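You operate a simulated robot arm through the tools that you are given. There is no shell and no other tool. Be economical: measure what you need, move in short steps, check, and stop when the job is done.

The job below is to be done with a simulated two-armed robot. You get a single attempt, and the scene is never put back.

JOB
Switch the cabinet off, move soft slab No 50 into the wooden box and dust it.
Fine: off before the door opens; door and lid shut, three pushes on the blue button.

The check looks at the end state, three seconds after you hand in, the way a careful person would. Anything else that was tipped, shoved, dropped, spilled or broken makes it a failure. Lids that push on must go on centred and level and be pressed home; caps that screw on are set level and turned clockwise until they are tight.

ROBOT AND FRAMES
Two 7-joint arms with four-finger grippers on one trunk, on a base that drives. Base frame: it is fixed to the floor where the robot stands at the start and does not move with it; the origin is under the middle of the robot, x ahead of it, y to its left, z up. Readings come in m, degrees, newtons and seconds.
The left shoulder is at the start at [0.04, 0.181, 1.229], the right one opposite. With the tool pointing down near the work surface each hand reaches from about 0.28 to 0.82 m from the robot's upright axis, wherever it stands, measured 20 degrees to its own side. Places, roughly: beige cabinet door [0.6, 0.3, 1]; blue rubber button [0.9, -0.9, 0.9]; cabinet switch [0.5, 0, 0.9]; hopper gate [0.7, -0.6, 1]; hopper lid [0.7, -0.6, 1.2]; inside of the wooden box [0.7, -0.9, 0.8]; maroon lever [0.7, -1.2, 1.1]; orange dial [0.5, 0, 1]; white cabinet [0.7, 0.2, 1]; wooden lid [0.8, -0.9, 1]. Payload 3.67 kg a hand.
The TCP of each hand is the grasp point between the finger pads, 0.028 m short of the fingertips. In the tool frame z runs along the fingers and y along their closing line. The gripper opens to 0.112 m. The gripper's body begins 0.073 m behind the TCP.
Orientation is told as [roll, pitch, yaw] about the base's x, y, z axes, in that order, counted from this pose: with the fingers straight down and closing along the base's y, the tool's x points along the base's -x, its y along +y and its z along -z.

CONTROLS
- The arms move only by the tool jog_arm. It takes "left_steps", "right_steps" or both (then of equal length, played together; a hand with none holds still); each is a list of rows, each an object of numbers (a shift or turn left out is 0, a gripper value left out holds the last): "tx", "ty", "tz": the shift along the tool's x, y, z in cm; "rx", "ry", "rz": the turn, a rotation vector about the tool's x, y, z in degrees; "hand": the finger opening in cm, from 0 to 11.2. In form: [{"tx": .., "ty": .., "tz": .., "rx": .., "ry": .., "rz": .., "hand": ..}, ...]. A call has 1 to 10 rows; each row shifts and turns the commanded pose from where the row before left it, along the tool's axes as they then stand. Rows are played at 5 a second. More than 0.05 m and 8.6 degrees between two rows, or a gripper value outside its range, and nothing of the call is played. A pose out of reach is approached as far as the arm can. The call stops where the force on the tool passes 90 N (or 10 N more than at its start, if that is more) or the arm is blocked; 0.2 s more then pass. The fingers move at their own pace and stop on an object; they squeeze with about 29 N. The grip force told is the motor's: it shows also when the fingers shut on nothing. Time passes only in rows, and 0.2 s behind the last, so rows that do not move let the fingers close. The reply holds the time, the measured pose of the TCP, the force on the tool along the base axes, the opening and the grip force, in the units named above and with some noise, with the torque about the TCP (base axes, N m) and any sound that the robot's microphone picked up.
- Cameras (640 x 400 px; columns grow to the right, rows downward): "scene" is now at [0.102, -0.0028, 1.4606]; the picture's right is [-0.03, -1.00, -0.00], its down [-0.65, 0.02, -0.76] and it looks along [0.76, -0.02, -0.65] (base axes); focal length 214 px, centre (320, 200). "left" rides on the left gripper at [0.06, 0.018, -0.104] in its tool frame; the picture's right is [-0.29, 0.96, 0.00], its down [-0.80, -0.24, -0.55] and it looks along [-0.53, -0.16, 0.83] (tool axes); focal length 234 px, centre (320, 200). "right" rides on the right gripper at [0.06, -0.018, -0.104] in its tool frame; the picture's right is [0.29, 0.96, 0.00], its down [-0.80, 0.24, -0.55] and it looks along [-0.53, 0.16, 0.83] (tool axes); focal length 234 px, centre (320, 200). There is no depth. A picture from a camera that has moved, and an enlarged one, comes with that camera's place and axes in the base frame and with its lens. The place of the scene camera against the robot may be out by one fixed shift of up to 0.012 m in any direction.
- grab_frame(camera): a new picture of that camera. The clock stands still meanwhile.
- raise_lower(by): slides the trunk up (or, below 0, down) by that many m; the arms and the scene camera ride with it, the base frame stays. It gives what a move gives, with no picture.
- roll_base(legs): drives the robot by 1 to 6 legs, each [ahead, left, turn to the left] in m, m and degrees, along the robot's own axes; the way and the turn of a leg run together, so that a leg with both is an arc; at most 1.5 m and 180 degrees a leg. The arms and the cameras ride along, it lands a little off, and it stops where it bumps. It gives what a move gives.
- turn_head(pan, tilt): turns the head with the scene camera to pan (to the left, within 86 degrees either way) and tilt (down, from -29 to 69), counted from straight ahead of the robot. It gives what a move gives.
- zoom(camera, box): a new picture of the part [left, top, right, bottom] of that camera's present view, enlarged. The clock stands still meanwhile.
- hand_in(): hands the job in; it is judged then, once.

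Work in short steps. Places have to be worked out from the pictures, the camera data and where the tool is seen: move nearer, look again, correct. Check each grasp and each placing, and mend what went wrong. You have 120 turns and 108 pictures in all, those below and enlarged ones among them. Open the grippers and draw the arms clear of the work before you hand the job in, unless the task says otherwise; then end with one line.

The tools are called after "Call:" as name(argument=value, ...) on one line, values as JSON. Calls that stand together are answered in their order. jog_arm: Moves the arms, as the interface text tells. Its arguments: {"type":"object","properties":{"left_steps":{"type":"array"},"right_steps":{"type":"array"}},"required":[]} The other tools are called the same way: raise_lower (by) slides the trunk up or down; roll_base (legs) drives the base; turn_head (pan, tilt) turns the head that bears the scene camera; grab_frame (camera) takes a picture; zoom (camera, box) takes an enlarged picture of a part of a camera's view; hand_in () hands the job in.

At the start:

```text
t: 0.0
left_eef_pos: [0.5437, 0.0684, 1.2527]
left_tcp_rot: [0.0, -0.1, 0.0]
left_force: [0.1, 0.1, -0.5]
left_torque: [0.02, -0.01, -0.08]
left_grip_width: 0.1122
left_gripper_force: 0.1
right_eef_pos: [0.4294, -0.3649, 1.2927]
right_tcp_rot: [0.0, 0.0, 0.0]
right_force: [0.3, 0.1, 0.1]
right_torque: [-0.01, -0.01, 0.02]
right_grip_width: 0.1121
right_gripper_force: 0.1
trunk travel left (down, up): [-0.35, 0.164]
robot x, y, heading: [-0.0032, 0.0024, -0.0]
head pan, tilt: [-1.5, 40.4]
```

scene: 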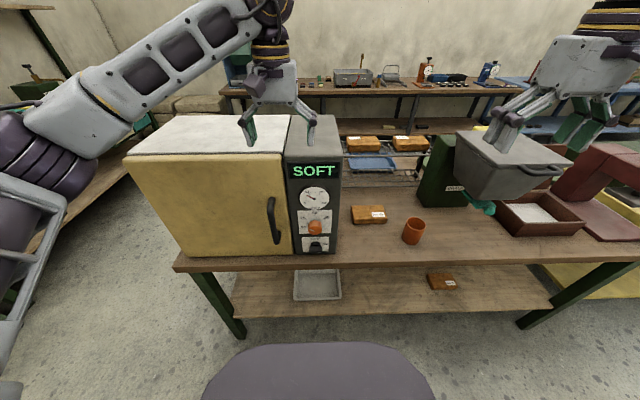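
right: 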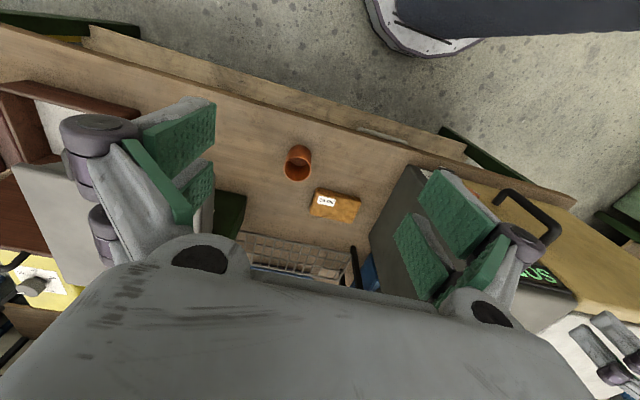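
left: 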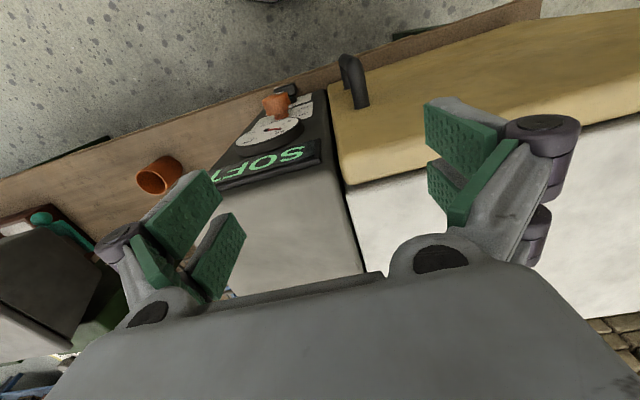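

The cabinet stands ahead-left with dial, knob and switch on its panel. I zoom on the panel and the right-hand area to read the labels.

Call:
zoom(camera="scene", box=[260, 140, 360, 265])

Call:
zoom(camera="scene", box=[340, 120, 640, 300])

```text
3.20 times, centred on (310, 202) of scene
camera zoom: at [0.102, -0.0028, 1.4606], right [-0.03, -1.0, 0.0], down [-0.65, 0.02, -0.76], along [0.76, -0.02, -0.65], focal length 686 px, centre (352, 192)
```

zoom: 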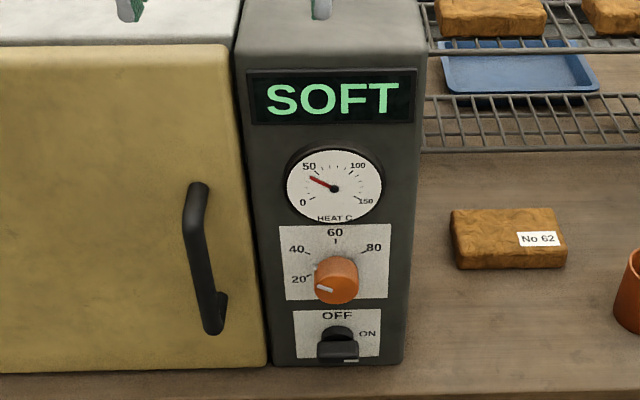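

```text
2.13 times, centred on (490, 210) of scene
camera zoom: at [0.102, -0.0028, 1.4606], right [-0.03, -1.0, 0.0], down [-0.65, 0.02, -0.76], along [0.76, -0.02, -0.65], focal length 458 px, centre (-43, 179)
```

zoom: 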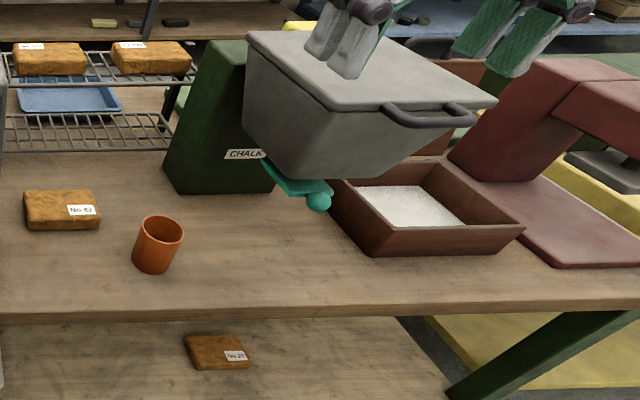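

The display reads SOFT and the switch sits under OFF/ON. I look right with the head to see the box, button and lid.

Call:
turn_head(pan=-50, tilt=30)

Call:
grab_frame(camera="scene")

Call:
zoom(camera="scene", box=[160, 100, 440, 275])

```text
t: 1.2
left_eef_pos: [0.5461, 0.069, 1.2521]
left_tcp_rot: [0.0, -0.1, 0.1]
left_force: [-0.7, 1.0, 0.3]
left_torque: [-0.02, 0.04, 0.02]
left_grip_width: 0.1121
left_gripper_force: 0.0
right_eef_pos: [0.4295, -0.365, 1.2935]
right_tcp_rot: [-0.1, 0.1, -0.1]
right_force: [-1.0, 0.0, -0.1]
right_torque: [0.0, -0.02, 0.04]
right_grip_width: 0.112
right_gripper_force: 0.1
trunk travel left (down, up): [-0.35, 0.164]
robot x, y, heading: [0.0027, -0.0013, 0.0]
head pan, tilt: [-50.0, 30.0]
```

```text
102 pictures are left
camera scene: at [0.0755, -0.0698, 1.4766], right [-0.77, -0.64, 0.0], down [-0.32, 0.38, -0.87], along [0.56, -0.66, -0.5], focal length 214 px, centre (320, 200)
```

scene: 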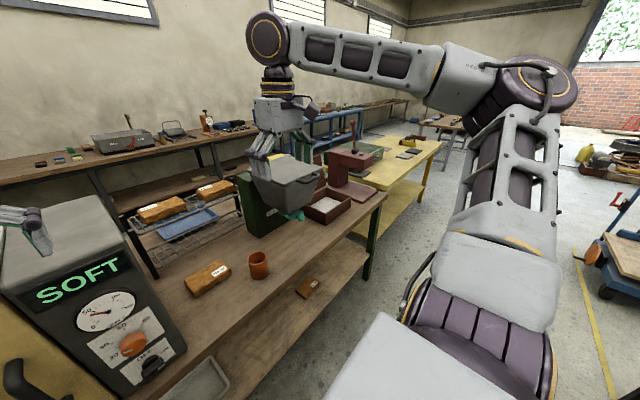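

```text
2.29 times, centred on (300, 188) of scene
camera zoom: at [0.0755, -0.0698, 1.4766], right [-0.77, -0.64, 0.0], down [-0.32, 0.38, -0.87], along [0.56, -0.66, -0.5], focal length 490 px, centre (366, 229)
```

zoom: 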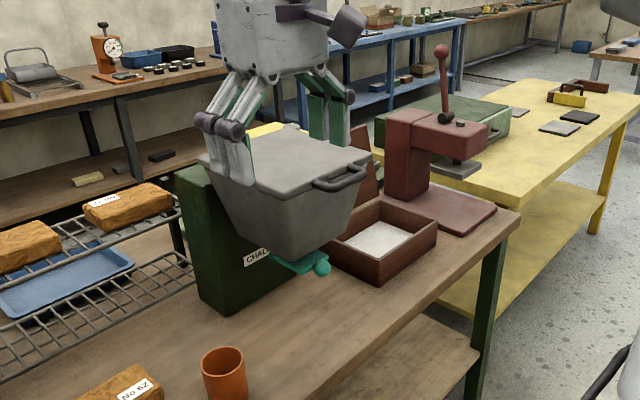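

The box holds white powder and its lid stands open behind it, with the button hidden. First the cabinet: I back up 0.2 m for room and turn the head back to it.

Call:
roll_base(legs=[[-0.22, 0, 0]])

Call:
turn_head(pan=0, tilt=35)

Call:
zoom(camera="scene", box=[200, 100, 440, 250])

```text
t: 2.9
left_eef_pos: [0.3239, 0.0683, 1.2524]
left_tcp_rot: [0.1, 0.1, -0.1]
left_force: [-0.4, 0.4, 0.3]
left_torque: [0.0, 0.04, 0.0]
left_grip_width: 0.112
left_gripper_force: 0.1
right_eef_pos: [0.2071, -0.3649, 1.2944]
right_tcp_rot: [0.0, 0.1, -0.2]
right_force: [-0.1, -0.1, 0.3]
right_torque: [0.01, 0.01, 0.0]
right_grip_width: 0.1119
right_gripper_force: 0.1
trunk travel left (down, up): [-0.35, 0.164]
robot x, y, heading: [-0.2185, 0.0008, -0.2]
head pan, tilt: [-50.0, 30.0]
```

```text
t: 4.1
left_eef_pos: [0.3234, 0.0686, 1.253]
left_tcp_rot: [0.0, 0.0, -0.1]
left_force: [-0.2, 0.3, 0.3]
left_torque: [-0.03, -0.02, 0.03]
left_grip_width: 0.112
left_gripper_force: 0.0
right_eef_pos: [0.2062, -0.3656, 1.2939]
right_tcp_rot: [0.1, 0.0, -0.3]
right_force: [0.5, 0.0, -0.4]
right_torque: [0.03, 0.0, 0.03]
right_grip_width: 0.1121
right_gripper_force: 0.0
trunk travel left (down, up): [-0.35, 0.164]
robot x, y, heading: [-0.2251, -0.0009, -0.2]
head pan, tilt: [0.0, 35.0]
```

```text
2.67 times, centred on (320, 175) of scene
camera zoom: at [-0.1162, -0.0006, 1.4689], right [0.0, -1.0, 0.0], down [-0.57, 0.0, -0.82], along [0.82, 0.0, -0.57], focal length 572 px, centre (320, 267)
```

zoom: 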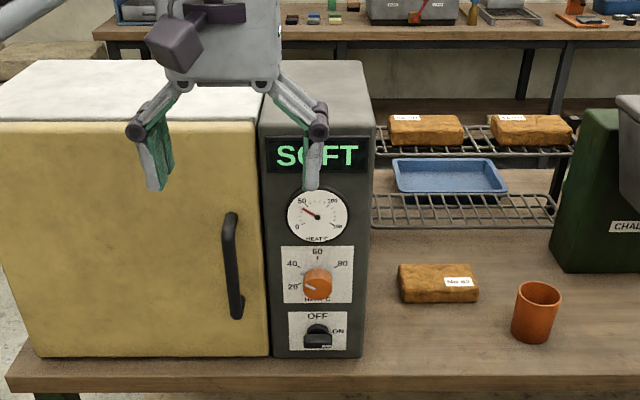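

The switch is near [0.535, 0.003, 0.887], the front face about x 0.55. I swing the left hand to point forward and lower it in front of the panel for a close look.

Call:
jog_arm(left_steps=[{"tx": 0, "tz": 3.5, "ry": -8.5, "hand": 6}, {"tx": 0.52, "tz": 3.46, "ry": -8.5}, {"tx": 1.02, "tz": 3.35, "ry": -8.5}, {"tx": 1.51, "tz": 3.16, "ry": -8.5}, {"tx": 1.96, "tz": 2.9, "ry": -8.5}, {"tx": 2.37, "tz": 2.58, "ry": -8.5}, {"tx": 2.72, "tz": 2.2, "ry": -8.5}, {"tx": 3.02, "tz": 1.78, "ry": -8.5}, {"tx": 3.25, "tz": 1.31, "ry": -8.5}, {"tx": 3.4, "tz": 0.82, "ry": -8.5}])

Call:
grab_frame(camera="left")

Call:
grab_frame(camera="scene")

```text
t: 6.3
left_eef_pos: [0.3245, 0.0415, 0.9371]
left_tcp_rot: [-8.8, -84.6, 12.0]
left_force: [-0.9, -2.4, -1.2]
left_torque: [0.01, -0.13, 0.12]
left_grip_width: 0.0598
left_gripper_force: 0.1
left hand out of reach, approached as far as the arm can: row 9, 10
right_eef_pos: [0.2097, -0.3631, 1.2939]
right_tcp_rot: [0.0, 0.0, -0.2]
right_force: [0.6, 0.6, 0.8]
right_torque: [-0.13, 0.08, -0.01]
right_grip_width: 0.1121
right_gripper_force: 0.1
trunk travel left (down, up): [-0.35, 0.164]
robot x, y, heading: [-0.2225, 0.0015, 0.0]
head pan, tilt: [0.0, 35.0]
```

```text
99 pictures are left
camera left: at [0.2134, 0.0517, 0.8853], right [-0.03, 0.96, 0.27], down [-0.46, -0.25, 0.85], along [0.89, -0.1, 0.45], focal length 234 px, centre (320, 200)
```

left: 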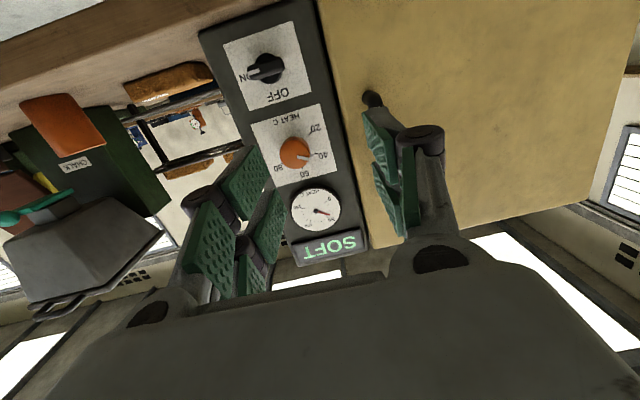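

```text
98 pictures are left
camera scene: at [-0.1135, 0.0026, 1.4685], right [0.0, -1.0, 0.0], down [-0.58, 0.0, -0.82], along [0.82, 0.0, -0.58], focal length 214 px, centre (320, 200)
```

scene: 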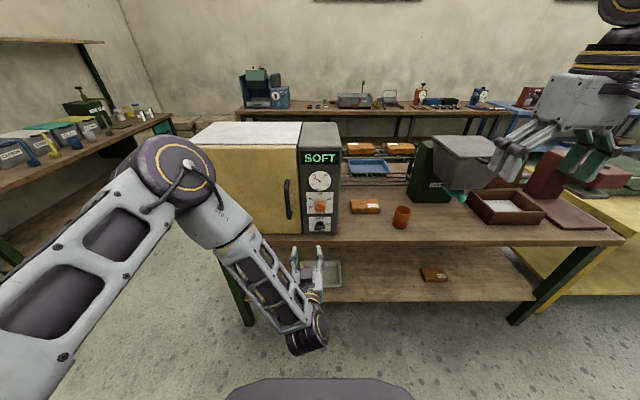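

The switch is a rotary bar pointing at ON; OFF is a quarter turn counter-clockwise. I move forward and across to the knob's line, levelling the hand, then roll it.

Call:
jog_arm(left_steps=[{"tz": 4, "ry": -5}, {"tz": 4, "ty": -3.2}, {"ty": -3.3, "tx": 1.5}, {"rz": 8.5}, {"rz": 8.5}, {"rz": 8.5}, {"rz": 8.5}, {"rz": 8.5}, {"rz": 8.5}, {"rz": 8.5}])

Call:
grab_frame(camera="left")

```text
refused: row 2 steps farther than a row can; nothing moved
```

```text
97 pictures are left
camera left: at [0.2134, 0.0517, 0.8853], right [-0.03, 0.96, 0.27], down [-0.46, -0.25, 0.85], along [0.89, -0.1, 0.45], focal length 234 px, centre (320, 200)
```

left: 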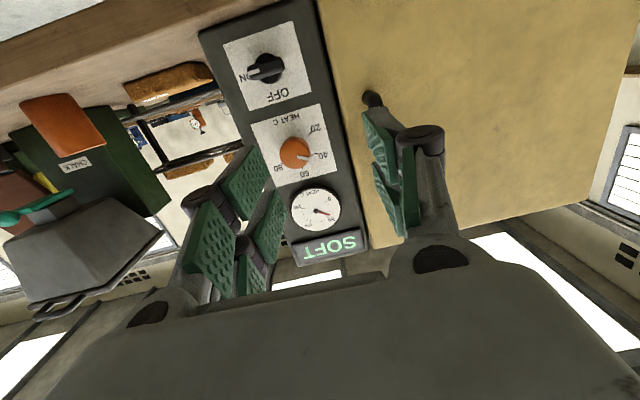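

A diagonal row exceeded 5 cm; I split it.

Call:
jog_arm(left_steps=[{"tz": 4.5, "ry": -5}, {"tz": 4.0}, {"ty": -4.5}, {"ty": -2.0, "tx": 1.5, "rz": 8.5}, {"rz": 8.5}, {"rz": 8.5}, {"rz": 8.5}, {"rz": 8.5}, {"rz": 8.5}, {"rz": 8.5}])

Call:
grab_frame(camera="left")

```text
t: 8.5
left_eef_pos: [0.384, -0.0821, 0.9428]
left_tcp_rot: [89.9, -30.4, -90.0]
left_force: [-0.6, 1.0, 1.0]
left_torque: [0.01, 0.03, 0.04]
left_grip_width: 0.0602
left_gripper_force: 0.0
left hand out of reach, approached as far as the arm can: row 1, 2
right_eef_pos: [0.2074, -0.3648, 1.2924]
right_tcp_rot: [0.0, 0.0, -0.2]
right_force: [0.9, -0.3, 0.6]
right_torque: [0.03, -0.05, -0.04]
right_grip_width: 0.1119
right_gripper_force: 0.0
trunk travel left (down, up): [-0.35, 0.164]
robot x, y, heading: [-0.2206, -0.0006, 0.0]
head pan, tilt: [0.0, 35.0]
```

```text
96 pictures are left
camera left: at [0.2794, -0.0222, 0.9284], right [0.0, 0.24, 0.97], down [-0.56, -0.81, 0.2], along [0.83, -0.54, 0.13], focal length 234 px, centre (320, 200)
```

left: 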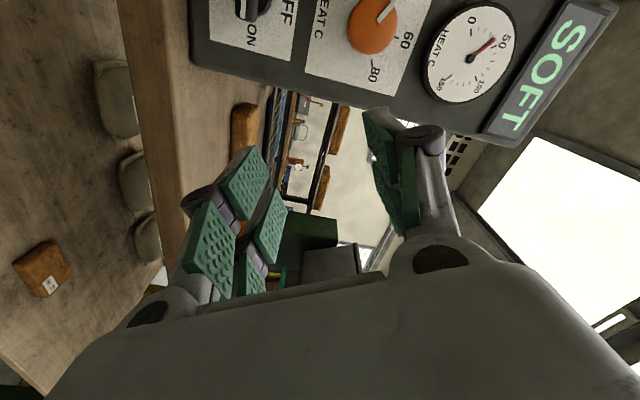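

The hand now points along +x, rolled 60°. I correct position by 10 cm along tool x, and finish the roll to 90°.

Call:
jog_arm(left_steps=[{"tx": 4}, {"tx": 4}, {"tx": 2.2, "ty": -0.5}, {"rz": 7.6}, {"rz": 7.6}, {"rz": 7.6}, {"rz": 7.6}])

Call:
grab_frame(camera="left")

```text
t: 10.1
left_eef_pos: [0.375, -0.0421, 0.9257]
left_tcp_rot: [89.8, 0.0, -89.8]
left_force: [-0.3, 0.3, -0.9]
left_torque: [0.02, -0.01, -0.04]
left_grip_width: 0.06
left_gripper_force: 0.0
left hand out of reach, approached as far as the arm can: row 2, 3
right_eef_pos: [0.208, -0.3656, 1.2936]
right_tcp_rot: [-0.1, 0.0, -0.2]
right_force: [0.7, 0.4, 0.9]
right_torque: [-0.01, -0.02, -0.02]
right_grip_width: 0.1119
right_gripper_force: 0.1
trunk travel left (down, up): [-0.35, 0.164]
robot x, y, heading: [-0.2224, -0.002, -0.2]
head pan, tilt: [0.0, 35.0]
```

```text
95 pictures are left
camera left: at [0.2692, 0.0174, 0.943], right [0.0, -0.29, 0.96], down [-0.55, -0.8, -0.24], along [0.83, -0.53, -0.16], focal length 234 px, centre (320, 200)
```

left: 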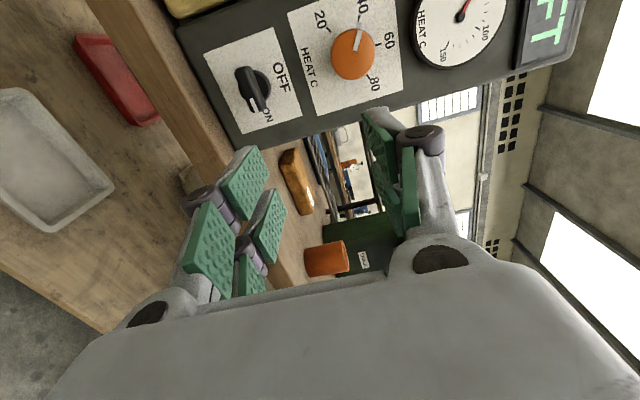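

The arm is folded too tight. I back the base 0.15 m and then extend the hand toward the knob (about [0.535, 0.002, 0.865] by wrist camera).

Call:
roll_base(legs=[[-0.15, 0, 0]])

Call:
jog_arm(left_steps=[{"tz": 4.5}, {"tz": 4.5}, {"tz": 4.5}, {"tx": 4.4}, {"ty": -4.0}, {"ty": -1.5}, {"tz": 2}])

Call:
grab_frame(camera="left")

```text
t: 11.5
left_eef_pos: [0.2285, -0.0411, 0.9245]
left_tcp_rot: [89.8, 0.0, -89.8]
left_force: [0.8, 0.4, 0.1]
left_torque: [0.01, 0.03, -0.03]
left_grip_width: 0.06
left_gripper_force: 0.1
right_eef_pos: [0.0609, -0.3652, 1.2939]
right_tcp_rot: [0.0, 0.2, -0.2]
right_force: [1.3, -0.6, -0.3]
right_torque: [0.0, 0.05, -0.01]
right_grip_width: 0.1118
right_gripper_force: 0.0
trunk travel left (down, up): [-0.35, 0.164]
robot x, y, heading: [-0.3702, 0.0019, -0.3]
head pan, tilt: [0.0, 35.0]
```

```text
t: 13.1
left_eef_pos: [0.3588, -0.0715, 0.9394]
left_tcp_rot: [89.4, -0.1, -89.3]
left_force: [-0.9, 0.3, -0.8]
left_torque: [-0.02, -0.05, -0.02]
left_grip_width: 0.0601
left_gripper_force: 0.2
left hand out of reach, approached as far as the arm can: row 1, 2, 3, 4, 5, 6, 7
right_eef_pos: [0.0603, -0.3637, 1.2946]
right_tcp_rot: [-0.1, 0.2, -0.3]
right_force: [0.2, 0.6, 0.3]
right_torque: [-0.05, 0.01, 0.0]
right_grip_width: 0.1122
right_gripper_force: 0.1
trunk travel left (down, up): [-0.35, 0.164]
robot x, y, heading: [-0.3713, 0.0011, -0.0]
head pan, tilt: [0.0, 35.0]
```

```text
94 pictures are left
camera left: at [0.253, -0.0135, 0.9572], right [0.01, -0.29, 0.96], down [-0.55, -0.8, -0.23], along [0.84, -0.52, -0.17], focal length 234 px, centre (320, 200)
```

left: 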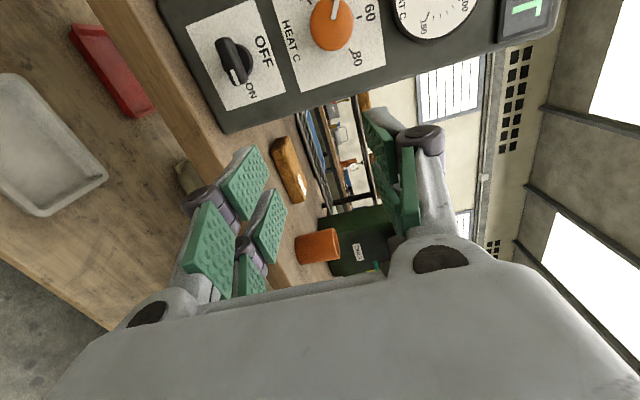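

Still limited: the shoulder is high for a forward-pointing hand. The hand is clear in front of the table, so I lower the trunk 0.25 m.

Call:
raise_lower(by=-0.25)

Call:
jog_arm(left_steps=[{"ty": 4.5}, {"ty": 4.5}, {"ty": 4.5}, {"ty": 3.5}, {"tx": 4.0}, {"tx": 3.4}, {"tz": 2}])

Call:
grab_frame(camera="left")

```text
t: 15.6
left_eef_pos: [0.3589, -0.072, 0.6905]
left_tcp_rot: [89.5, -0.1, -89.4]
left_force: [-0.7, -0.1, -0.1]
left_torque: [0.02, 0.01, 0.0]
left_grip_width: 0.0599
left_gripper_force: 0.0
right_eef_pos: [0.0594, -0.3646, 1.0432]
right_tcp_rot: [-0.1, -0.1, -0.2]
right_force: [-1.0, 0.5, 1.1]
right_torque: [0.01, 0.06, -0.01]
right_grip_width: 0.1118
right_gripper_force: 0.1
trunk travel left (down, up): [-0.1, 0.414]
robot x, y, heading: [-0.3656, 0.0097, -0.2]
head pan, tilt: [0.0, 35.0]
```

```text
t: 17.2
left_eef_pos: [0.3795, 0.0049, 0.8584]
left_tcp_rot: [89.4, 0.1, -89.6]
left_force: [0.3, -0.4, -0.3]
left_torque: [0.01, -0.03, 0.0]
left_grip_width: 0.06
left_gripper_force: 0.0
right_eef_pos: [0.0593, -0.366, 1.0418]
right_tcp_rot: [0.0, 0.0, -0.3]
right_force: [0.1, -0.7, -0.6]
right_torque: [0.02, 0.0, -0.01]
right_grip_width: 0.112
right_gripper_force: 0.1
trunk travel left (down, up): [-0.1, 0.414]
robot x, y, heading: [-0.3701, 0.0004, -0.5]
head pan, tilt: [0.0, 35.0]
```

```text
93 pictures are left
camera left: at [0.2741, 0.0618, 0.876], right [0.01, -0.29, 0.96], down [-0.55, -0.8, -0.23], along [0.84, -0.52, -0.17], focal length 234 px, centre (320, 200)
```

left: 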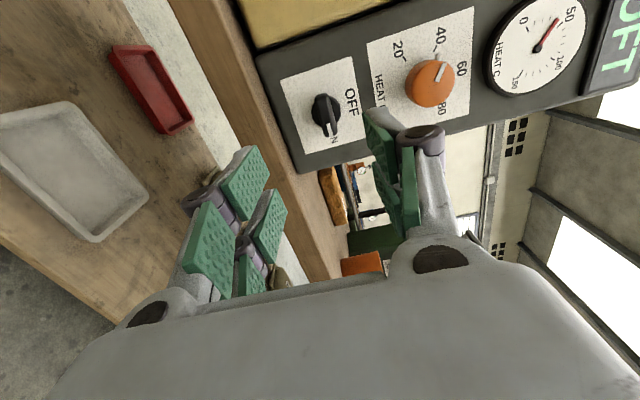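

Free movement now. The knob triangulates to about [0.55, 0.00, 0.858]; the hand is at [0.38, 0.005, 0.858]. I advance 11 cm and look again.

Call:
jog_arm(left_steps=[{"tz": 4, "tx": -0.4}, {"tz": 4}, {"tz": 3}])

Call:
grab_frame(camera="left")

Call:
zoom(camera="scene", box=[260, 80, 380, 155])

```text
t: 18.0
left_eef_pos: [0.4915, 0.0009, 0.8578]
left_tcp_rot: [89.4, -0.1, -89.4]
left_force: [0.4, -0.2, 0.2]
left_torque: [0.05, -0.01, -0.01]
left_grip_width: 0.0599
left_gripper_force: 0.1
right_eef_pos: [0.0599, -0.3651, 1.043]
right_tcp_rot: [-0.1, 0.0, -0.1]
right_force: [-0.7, -0.1, -0.5]
right_torque: [-0.01, 0.01, 0.0]
right_grip_width: 0.1121
right_gripper_force: 0.0
trunk travel left (down, up): [-0.1, 0.414]
robot x, y, heading: [-0.3674, -0.0015, 0.1]
head pan, tilt: [0.0, 35.0]
```

```text
92 pictures are left
camera left: at [0.3859, 0.0585, 0.8764], right [0.01, -0.29, 0.96], down [-0.55, -0.8, -0.23], along [0.84, -0.52, -0.17], focal length 234 px, centre (320, 200)
```

left: 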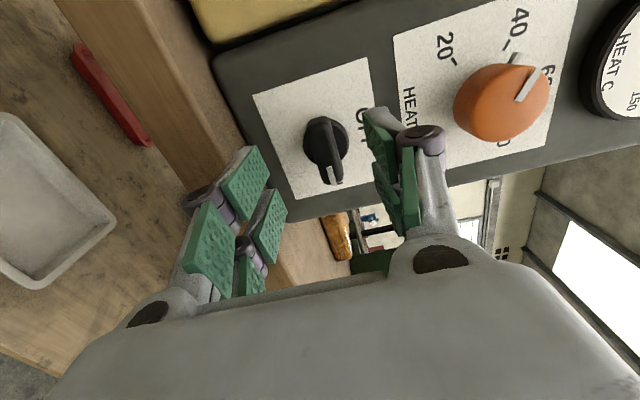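

```text
5.33 times, centred on (320, 118) of scene
camera zoom: at [-0.2629, -0.0004, 1.2189], right [0.0, -1.0, 0.0], down [-0.57, 0.0, -0.82], along [0.82, 0.0, -0.57], focal length 1144 px, centre (320, 640)
```

zoom: 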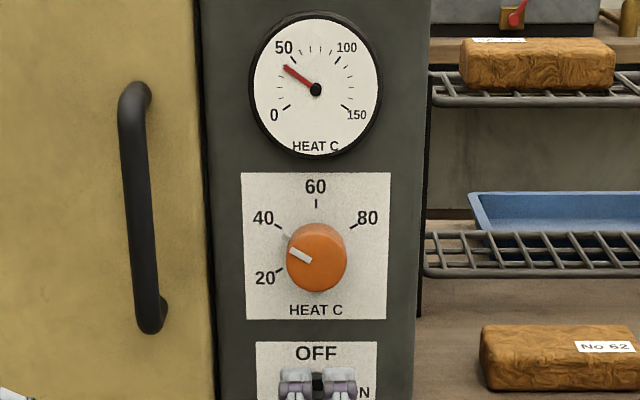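

Aligned within millimetres in y and z. I advance 2 cm more and look.

Call:
jog_arm(left_steps=[{"tz": 1, "hand": 4.5}, {"tz": 1}])

Call:
grab_frame(camera="left")

```text
t: 18.6
left_eef_pos: [0.5104, 0.0005, 0.8586]
left_tcp_rot: [89.4, -0.2, -89.5]
left_force: [0.6, 0.1, -0.1]
left_torque: [-0.02, 0.0, 0.04]
left_grip_width: 0.045
left_gripper_force: 0.1
right_eef_pos: [0.0605, -0.3641, 1.0434]
right_tcp_rot: [0.0, 0.0, -0.2]
right_force: [0.1, 0.0, 0.1]
right_torque: [-0.05, 0.01, 0.0]
right_grip_width: 0.1122
right_gripper_force: 0.0
trunk travel left (down, up): [-0.1, 0.414]
robot x, y, heading: [-0.3693, 0.0028, -0.2]
head pan, tilt: [0.0, 35.0]
```

```text
90 pictures are left
camera left: at [0.4051, 0.058, 0.8761], right [0.01, -0.29, 0.96], down [-0.55, -0.8, -0.23], along [0.84, -0.52, -0.17], focal length 234 px, centre (320, 200)
```

left: 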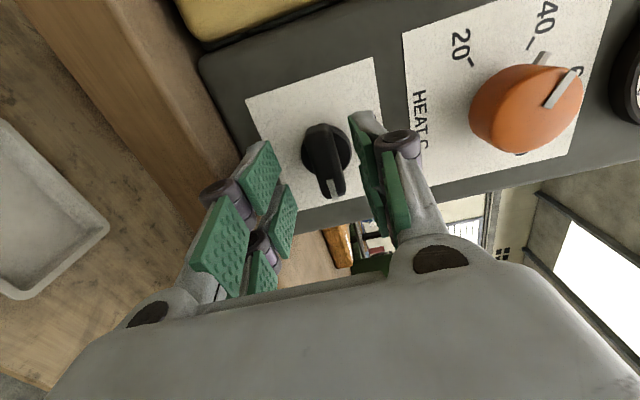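

Knob is still a little beyond the fingertips. Two more centimetres, then check.

Call:
jog_arm(left_steps=[{"tz": 1}, {"tz": 1}])

Call:
zoom(camera="left", box=[180, 60, 460, 235])

```text
t: 19.2
left_eef_pos: [0.5297, 0.0, 0.8573]
left_tcp_rot: [89.4, 0.0, -89.4]
left_force: [0.0, 0.1, 0.5]
left_torque: [0.02, 0.01, 0.0]
left_grip_width: 0.0452
left_gripper_force: 0.1
right_eef_pos: [0.0609, -0.3656, 1.0439]
right_tcp_rot: [0.0, 0.0, -0.2]
right_force: [0.2, -0.3, 0.0]
right_torque: [0.04, 0.01, -0.02]
right_grip_width: 0.1119
right_gripper_force: 0.1
trunk travel left (down, up): [-0.1, 0.414]
robot x, y, heading: [-0.3659, 0.0008, 0.0]
head pan, tilt: [0.0, 35.0]
```

```text
2.29 times, centred on (320, 148) of left
camera zoom: at [0.4249, 0.059, 0.8758], right [0.01, -0.29, 0.96], down [-0.55, -0.8, -0.23], along [0.84, -0.52, -0.17], focal length 535 px, centre (320, 320)
```

zoom: 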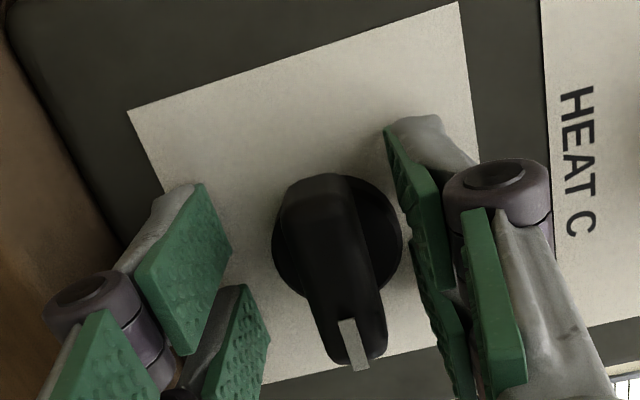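

Fingers flank the bar. I advance 0.6 cm and close.

Call:
jog_arm(left_steps=[{"tz": 0.6}, {"hand": 0}, {}, {}])

Call:
zoom(camera="left", box=[180, 60, 460, 235])

```text
t: 20.2
left_eef_pos: [0.535, 0.0006, 0.862]
left_tcp_rot: [89.9, -0.1, -89.4]
left_force: [-2.1, 0.2, 13.8]
left_torque: [0.01, -0.3, -0.28]
left_grip_width: 0.0152
left_gripper_force: 45.4
right_eef_pos: [0.0583, -0.3642, 1.0447]
right_tcp_rot: [0.0, -0.1, -0.2]
right_force: [0.6, -0.5, 0.4]
right_torque: [-0.02, 0.03, 0.0]
right_grip_width: 0.1121
right_gripper_force: 0.1
trunk travel left (down, up): [-0.1, 0.414]
robot x, y, heading: [-0.3672, 0.0013, -0.3]
head pan, tilt: [0.0, 35.0]
```

```text
2.29 times, centred on (320, 148) of left
camera zoom: at [0.4292, 0.0585, 0.8796], right [0.01, -0.29, 0.96], down [-0.55, -0.8, -0.24], along [0.84, -0.52, -0.16], focal length 535 px, centre (320, 320)
```

zoom: 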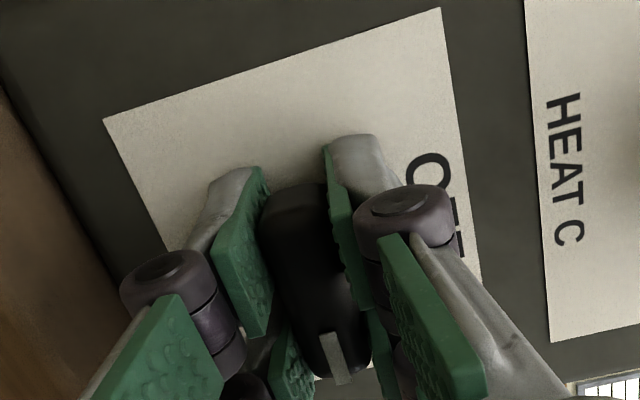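

The bar is gripped (1.5 cm); centre is ~0.863 high. I relax the 4 mm offset and turn counter-clockwise in steps.

Call:
jog_arm(left_steps=[{"ty": 0.4}, {"rz": -8.5}, {"rz": -8.5}, {"rz": -8.5}, {"rz": -8.5}, {"rz": -8.5}])

Call:
zoom(camera="left", box=[180, 60, 460, 235])

```text
t: 21.6
left_eef_pos: [0.536, 0.0006, 0.8633]
left_tcp_rot: [89.2, -42.8, -88.8]
left_force: [-2.7, 2.2, 4.4]
left_torque: [0.08, -0.98, -1.06]
left_grip_width: 0.0153
left_gripper_force: 44.9
right_eef_pos: [0.0594, -0.3649, 1.0434]
right_tcp_rot: [-0.1, 0.1, -0.2]
right_force: [-0.1, -1.0, -0.4]
right_torque: [0.0, -0.02, 0.02]
right_grip_width: 0.1117
right_gripper_force: 0.1
trunk travel left (down, up): [-0.1, 0.414]
robot x, y, heading: [-0.3676, 0.0003, -0.1]
head pan, tilt: [0.0, 35.0]
```

```text
2.29 times, centred on (320, 148) of left
camera zoom: at [0.4288, 0.0549, 0.8352], right [0.0, 0.44, 0.9], down [-0.54, -0.75, 0.37], along [0.84, -0.49, 0.24], focal length 535 px, centre (320, 320)
```

zoom: 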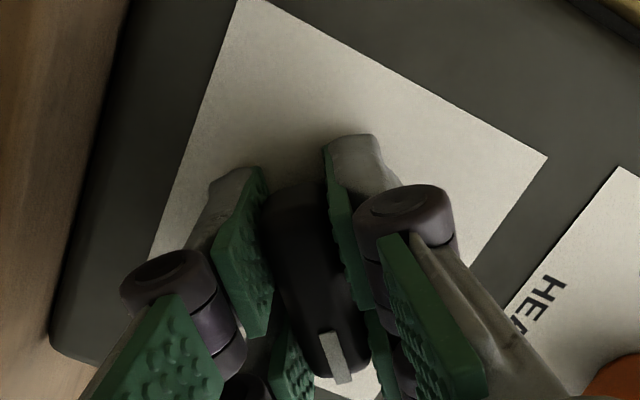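

The knob turns with the hand; I continue to the full 90°.

Call:
jog_arm(left_steps=[{"rz": -8.5}, {"rz": -8.5}, {"rz": -8.5}, {"rz": -8.5}, {"rz": -8.5}, {"rz": -4.5}, {}])

Call:
zoom(camera="left", box=[180, 60, 460, 235])

```text
t: 23.2
left_eef_pos: [0.5346, 0.0014, 0.8618]
left_tcp_rot: [27.6, -89.5, -27.0]
left_force: [-11.7, 6.1, 3.5]
left_torque: [-0.04, 0.82, 0.09]
left_grip_width: 0.0155
left_gripper_force: 44.7
right_eef_pos: [0.0585, -0.3645, 1.0439]
right_tcp_rot: [0.1, 0.0, -0.2]
right_force: [0.3, -0.2, 0.5]
right_torque: [0.0, -0.02, -0.04]
right_grip_width: 0.112
right_gripper_force: 0.2
trunk travel left (down, up): [-0.1, 0.414]
robot x, y, heading: [-0.3668, 0.0013, -0.2]
head pan, tilt: [0.0, 35.0]
```

```text
2.29 times, centred on (320, 148) of left
camera zoom: at [0.4289, 0.0174, 0.8029], right [-0.01, 0.96, 0.29], down [-0.54, -0.25, 0.8], along [0.84, -0.15, 0.52], focal length 535 px, centre (320, 320)
```

zoom: 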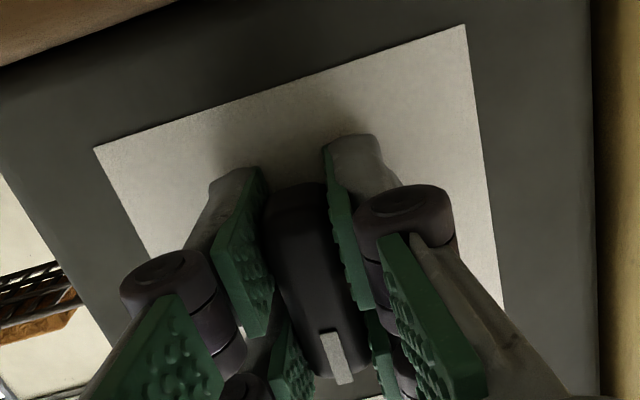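

The bar now points up. I open and back straight off 12 cm, then verify with both views.

Call:
jog_arm(left_steps=[{"hand": 4.5}, {}, {"tz": -2}, {"tz": -4}, {"tz": -4}, {"tz": -4}])

Call:
grab_frame(camera="left")

Call:
zoom(camera="scene", box=[220, 60, 400, 172])

```text
t: 24.6
left_eef_pos: [0.3944, -0.0008, 0.8651]
left_tcp_rot: [38.9, -89.4, -38.3]
left_force: [0.0, 0.1, 0.0]
left_torque: [0.0, 0.0, 0.01]
left_grip_width: 0.0451
left_gripper_force: 0.0
right_eef_pos: [0.0584, -0.3651, 1.0435]
right_tcp_rot: [0.0, 0.0, -0.2]
right_force: [0.4, -0.6, 0.0]
right_torque: [-0.01, -0.03, -0.02]
right_grip_width: 0.1122
right_gripper_force: 0.1
trunk travel left (down, up): [-0.1, 0.414]
robot x, y, heading: [-0.3697, 0.003, -0.0]
head pan, tilt: [0.0, 35.0]
```

```text
85 pictures are left
camera left: at [0.2886, 0.0152, 0.8061], right [-0.01, 0.96, 0.29], down [-0.54, -0.25, 0.8], along [0.84, -0.15, 0.52], focal length 234 px, centre (320, 200)
```

left: 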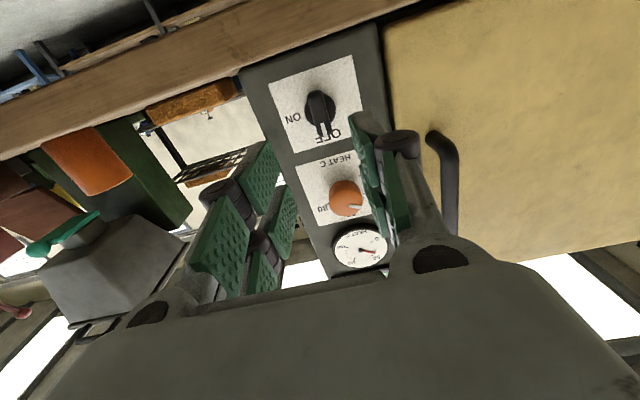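

```text
3.56 times, centred on (310, 116) of scene
camera zoom: at [-0.2642, -0.0001, 1.219], right [0.0, -1.0, 0.0], down [-0.57, 0.0, -0.82], along [0.82, 0.0, -0.57], focal length 763 px, centre (356, 499)
```

zoom: 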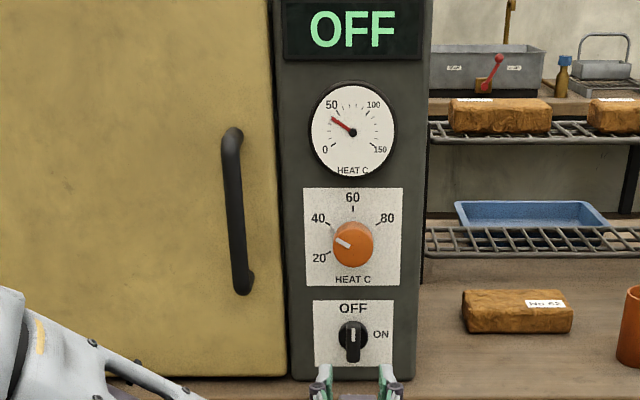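

Display reads OFF. The door handle is a vertical bar at about y 0.123, z 1.0. I move the left hand in front of it.

Call:
jog_arm(left_steps=[{"tx": -4.5, "hand": 7}, {"tx": -4.5}, {"tx": -4.5}, {"ty": 4.2}, {"ty": 4.2}, {"ty": 4}])

Call:
grab_frame(camera="left")

Call:
grab_frame(camera="scene")

```text
t: 26.0
left_eef_pos: [0.3956, 0.1209, 1.0018]
left_tcp_rot: [39.6, -89.3, -39.2]
left_force: [-0.3, 0.8, 0.5]
left_torque: [0.02, -0.02, -0.02]
left_grip_width: 0.0701
left_gripper_force: 0.1
right_eef_pos: [0.0591, -0.3656, 1.0437]
right_tcp_rot: [0.0, 0.0, -0.2]
right_force: [-0.6, -0.3, 0.5]
right_torque: [0.04, 0.0, -0.01]
right_grip_width: 0.1121
right_gripper_force: 0.0
trunk travel left (down, up): [-0.1, 0.414]
robot x, y, heading: [-0.3711, 0.0055, -0.5]
head pan, tilt: [0.0, 35.0]
```

```text
83 pictures are left
camera left: at [0.2892, 0.1382, 0.9414], right [-0.01, 0.96, 0.3], down [-0.54, -0.25, 0.8], along [0.84, -0.16, 0.52], focal length 234 px, centre (320, 200)
```

left: 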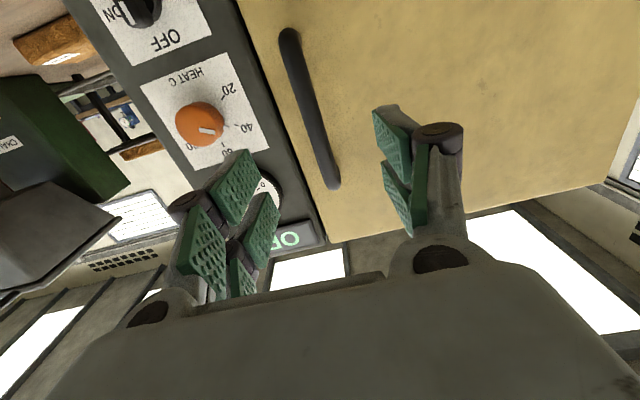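

```text
82 pictures are left
camera scene: at [-0.2646, -0.0005, 1.2191], right [0.0, -1.0, 0.0], down [-0.57, 0.0, -0.82], along [0.82, 0.0, -0.57], focal length 214 px, centre (320, 200)
```

scene: 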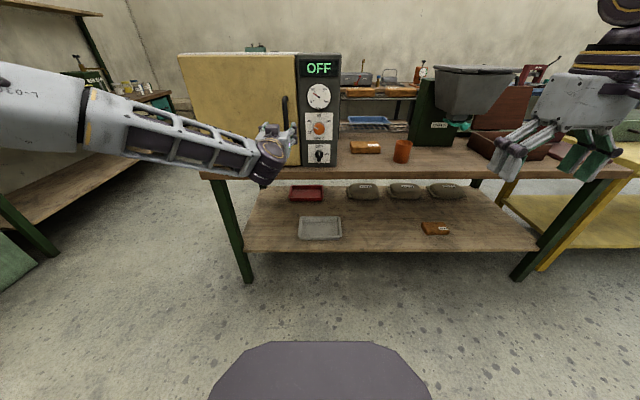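

Handle spans z 0.925–1.075 at y≈0.116, x≈0.52. I advance 11 cm around it and check.

Call:
jog_arm(left_steps=[{"tz": 4, "ty": -0.5}, {"tz": 4}, {"tz": 3}])

Call:
grab_frame(camera="left")

```text
t: 26.8
left_eef_pos: [0.5066, 0.1195, 0.9967]
left_tcp_rot: [35.5, -89.3, -34.8]
left_force: [0.7, -0.5, -0.1]
left_torque: [0.01, -0.01, -0.04]
left_grip_width: 0.0699
left_gripper_force: 0.1
right_eef_pos: [0.0599, -0.3652, 1.0429]
right_tcp_rot: [0.0, 0.1, -0.2]
right_force: [-1.0, -0.1, 0.3]
right_torque: [-0.01, 0.05, -0.01]
right_grip_width: 0.112
right_gripper_force: 0.2
trunk travel left (down, up): [-0.1, 0.414]
robot x, y, heading: [-0.3672, -0.0009, -0.3]
head pan, tilt: [0.0, 35.0]
```

```text
81 pictures are left
camera left: at [0.4014, 0.1362, 0.9377], right [-0.01, 0.96, 0.3], down [-0.54, -0.25, 0.8], along [0.84, -0.15, 0.52], focal length 234 px, centre (320, 200)
```

left: 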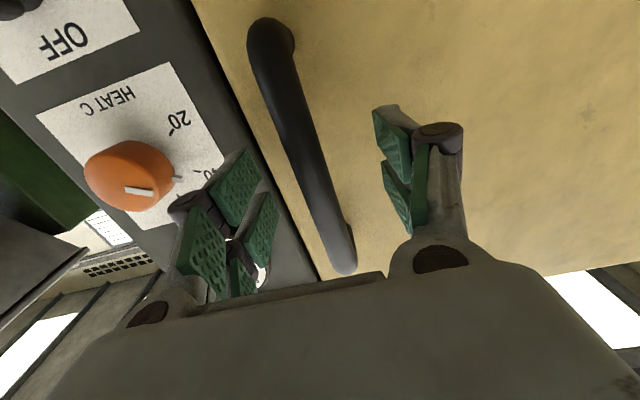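

The handle lies between the fingers; I advance 2 cm more and close.

Call:
jog_arm(left_steps=[{"tz": 1.2}, {"tz": 1.0}, {"hand": 0}, {}, {}])

Call:
grab_frame(camera="left")

```text
t: 28.0
left_eef_pos: [0.5266, 0.1168, 0.9976]
left_tcp_rot: [28.7, -89.3, -28.1]
left_force: [-0.1, -4.8, -0.5]
left_torque: [-1.24, -0.15, 0.04]
left_grip_width: 0.016
left_gripper_force: 45.3
right_eef_pos: [0.0596, -0.3656, 1.0425]
right_tcp_rot: [0.0, 0.0, -0.2]
right_force: [0.7, -0.2, 0.5]
right_torque: [-0.01, -0.02, 0.0]
right_grip_width: 0.1121
right_gripper_force: 0.0
trunk travel left (down, up): [-0.1, 0.414]
robot x, y, heading: [-0.3688, -0.0026, 0.1]
head pan, tilt: [0.0, 35.0]
```

```text
80 pictures are left
camera left: at [0.4215, 0.1341, 0.9383], right [0.0, 0.96, 0.29], down [-0.54, -0.25, 0.8], along [0.84, -0.16, 0.52], focal length 234 px, centre (320, 200)
```

left: 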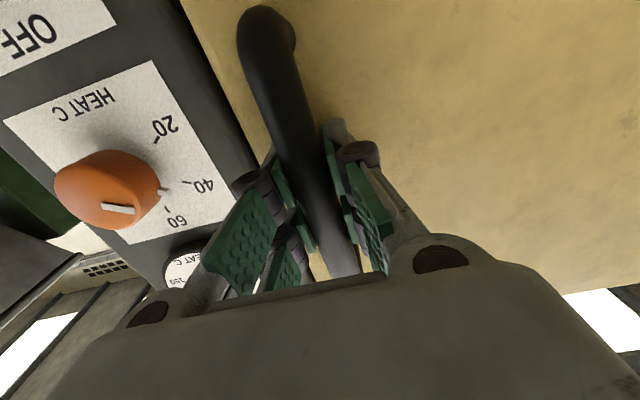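

Handle gripped. I pull along an arc about the left hinge, turning the hand with the door, 5 rows of 6°.

Call:
jog_arm(left_steps=[{"tz": -3.67, "ty": 0.64, "rx": 6}, {"tz": -3.67, "ty": 0.64, "rx": 6}, {"tz": -3.67, "ty": 0.64, "rx": 6}, {"tz": -3.67, "ty": 0.64, "rx": 6}, {"tz": -3.67, "ty": 0.64, "rx": 6}])

Call:
grab_frame(camera="scene")

```text
t: 29.2
left_eef_pos: [0.4651, 0.1335, 0.997]
left_tcp_rot: [-16.6, -89.9, 16.3]
left_force: [28.9, 81.8, 29.2]
left_torque: [0.31, -0.09, -1.22]
left_grip_width: 0.0159
left_gripper_force: 45.2
left hand out of reach, approached as far as the arm can: row 1, 2, 3, 4, 5
right_eef_pos: [0.0635, -0.3471, 1.0494]
right_tcp_rot: [-0.7, -0.1, 0.5]
right_force: [-0.3, 1.6, 1.3]
right_torque: [-0.16, -0.06, 0.02]
right_grip_width: 0.1121
right_gripper_force: 0.1
trunk travel left (down, up): [-0.1, 0.414]
robot x, y, heading: [-0.3687, 0.0009, 0.4]
head pan, tilt: [0.0, 35.0]
```

```text
79 pictures are left
camera scene: at [-0.2644, 0.0155, 1.2196], right [0.01, -1.0, 0.01], down [-0.57, -0.01, -0.82], along [0.82, 0.0, -0.57], focal length 214 px, centre (320, 200)
```

scene: 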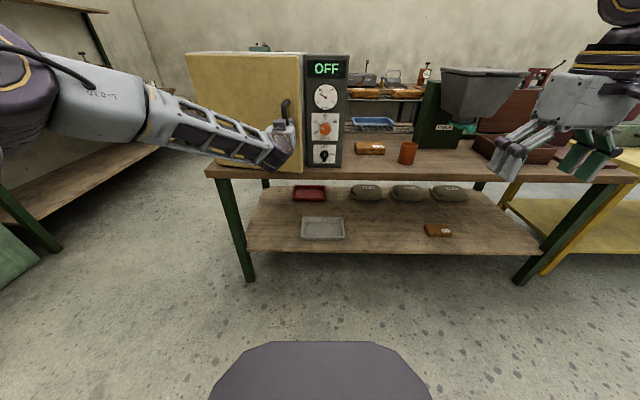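

The arm hit a limit and strains sideways (82 N). I open the fingers at once to relieve it and look.

Call:
jog_arm(left_steps=[{"hand": 7}, {}, {}])

Call:
grab_frame(camera="scene")

Call:
grab_frame(camera="left")

```text
t: 30.0
left_eef_pos: [0.4588, 0.0965, 0.98]
left_tcp_rot: [17.1, -87.9, -20.1]
left_force: [15.1, 38.7, 11.3]
left_torque: [-0.22, 0.23, -0.74]
left_grip_width: 0.0879
left_gripper_force: 16.4
right_eef_pos: [0.0612, -0.3609, 1.0438]
right_tcp_rot: [-0.1, 0.1, -0.2]
right_force: [0.9, -1.4, 0.0]
right_torque: [0.04, -0.01, 0.01]
right_grip_width: 0.1122
right_gripper_force: 0.1
trunk travel left (down, up): [-0.1, 0.414]
robot x, y, heading: [-0.3698, -0.0011, -0.1]
head pan, tilt: [0.0, 35.0]
```

```text
78 pictures are left
camera scene: at [-0.2628, 0.0042, 1.2189], right [0.0, -1.0, 0.0], down [-0.57, 0.0, -0.82], along [0.82, 0.0, -0.57], focal length 214 px, centre (320, 200)
```

scene: 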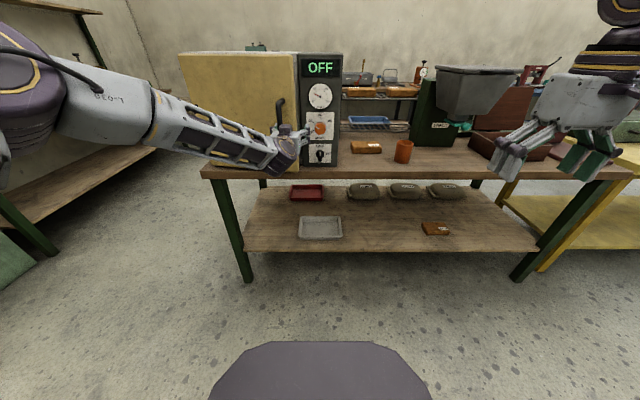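

```text
77 pictures are left
camera left: at [0.3528, 0.12, 0.9219], right [0.06, 0.95, 0.3], down [-0.54, -0.22, 0.81], along [0.84, -0.21, 0.5], focal length 234 px, centre (320, 200)
```

left: 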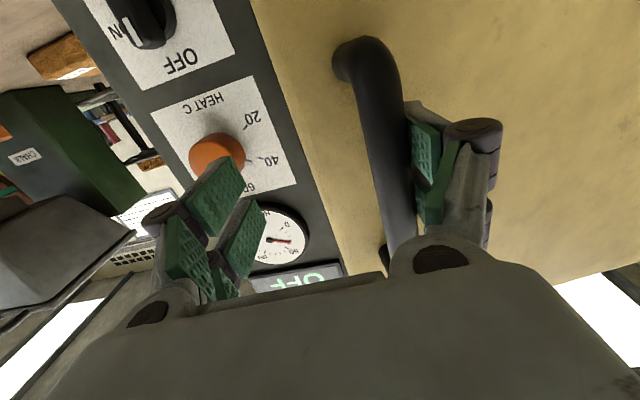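

The door is now slightly ajar, one finger leaning on the handle. I withdraw the hand straight back.

Call:
jog_arm(left_steps=[{"tz": -3}, {"tz": -4}, {"tz": -4}])

Call:
grab_frame(camera="scene")

```text
t: 30.8
left_eef_pos: [0.3404, 0.0768, 0.9839]
left_tcp_rot: [35.1, -87.5, -39.7]
left_force: [-0.8, -2.3, -0.4]
left_torque: [0.01, 0.06, 0.16]
left_grip_width: 0.07
left_gripper_force: 0.1
right_eef_pos: [0.0529, -0.3742, 1.0431]
right_tcp_rot: [0.4, -0.2, -0.6]
right_force: [-0.7, -1.4, -0.3]
right_torque: [0.14, -0.1, 0.0]
right_grip_width: 0.112
right_gripper_force: 0.1
trunk travel left (down, up): [-0.1, 0.414]
robot x, y, heading: [-0.369, -0.0023, -0.4]
head pan, tilt: [0.0, 35.0]
```

```text
76 pictures are left
camera scene: at [-0.2687, -0.0086, 1.2193], right [-0.01, -1.0, -0.01], down [-0.57, 0.01, -0.82], along [0.82, 0.0, -0.57], focal length 214 px, centre (320, 200)
```

scene: 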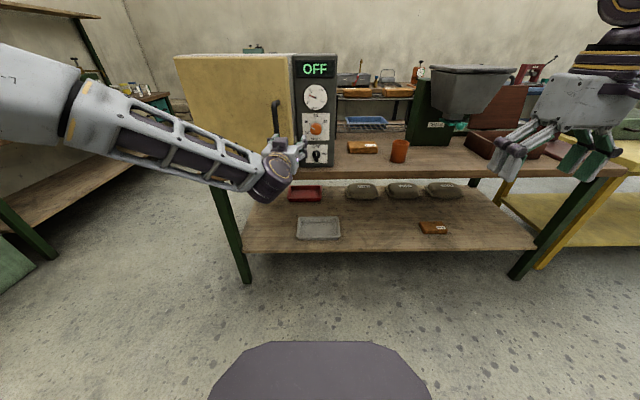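

I check how far the door is ajar with both cameras.

Call:
grab_frame(camera="left")

Call:
zoom(camera="scene", box=[160, 40, 360, 165])

```text
75 pictures are left
camera left: at [0.2343, 0.1042, 0.9267], right [0.09, 0.95, 0.31], down [-0.54, -0.22, 0.81], along [0.83, -0.24, 0.5], focal length 234 px, centre (320, 200)
```

left: 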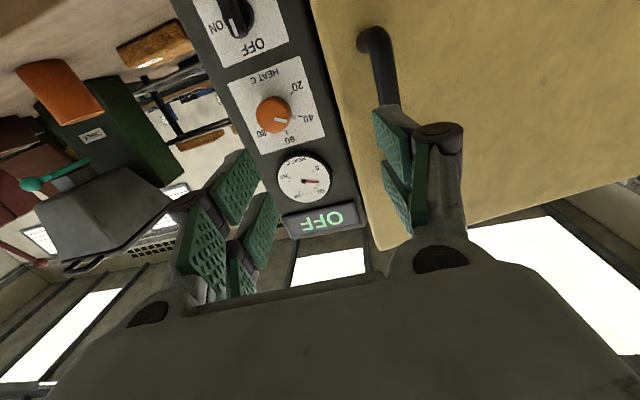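

```text
3.20 times, centred on (260, 102) of scene
camera zoom: at [-0.2687, -0.0086, 1.2193], right [-0.01, -1.0, -0.01], down [-0.57, 0.01, -0.82], along [0.82, 0.0, -0.57], focal length 686 px, centre (512, 512)
```

zoom: 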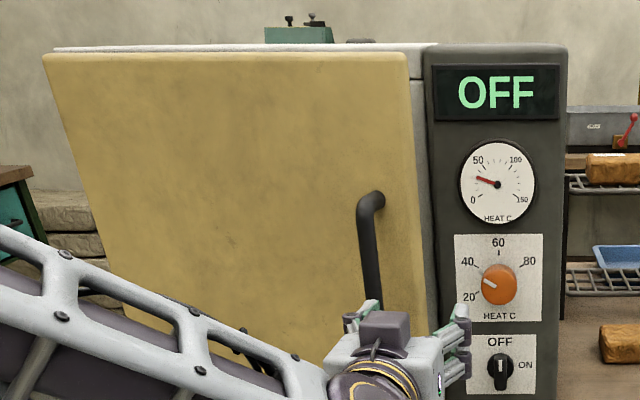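

The door is about 10° ajar. I re-grip the handle (now near [0.465, 0.131]) with the arm relaxed, planning to swing the door by driving the base in an arc about the hinge.

Call:
jog_arm(left_steps=[{"ty": 3.5, "tx": -1.0}, {"ty": 3.0}, {"tz": 3.0}, {"tz": 3}, {"tz": 2.5}])

Call:
grab_frame(camera="left")

```text
t: 32.0
left_eef_pos: [0.347, 0.1417, 1.0099]
left_tcp_rot: [17.1, -86.9, -20.2]
left_force: [0.1, 0.6, -0.7]
left_torque: [0.0, 0.01, -0.01]
left_grip_width: 0.0699
left_gripper_force: 0.0
left hand out of reach, approached as far as the arm can: row 1, 2, 3, 4, 5
right_eef_pos: [0.0592, -0.3654, 1.0444]
right_tcp_rot: [0.0, 0.0, -0.2]
right_force: [0.3, 0.7, 0.1]
right_torque: [0.0, -0.01, -0.02]
right_grip_width: 0.1121
right_gripper_force: 0.0
trunk travel left (down, up): [-0.1, 0.414]
robot x, y, heading: [-0.3673, -0.0007, -0.0]
head pan, tilt: [0.0, 35.0]
```

```text
73 pictures are left
camera left: at [0.2402, 0.1657, 0.9548], right [0.06, 0.95, 0.3], down [-0.53, -0.23, 0.82], along [0.85, -0.21, 0.48], focal length 234 px, centre (320, 200)
```

left: 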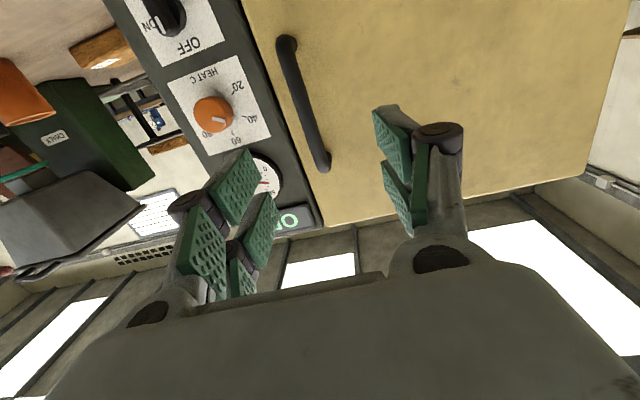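

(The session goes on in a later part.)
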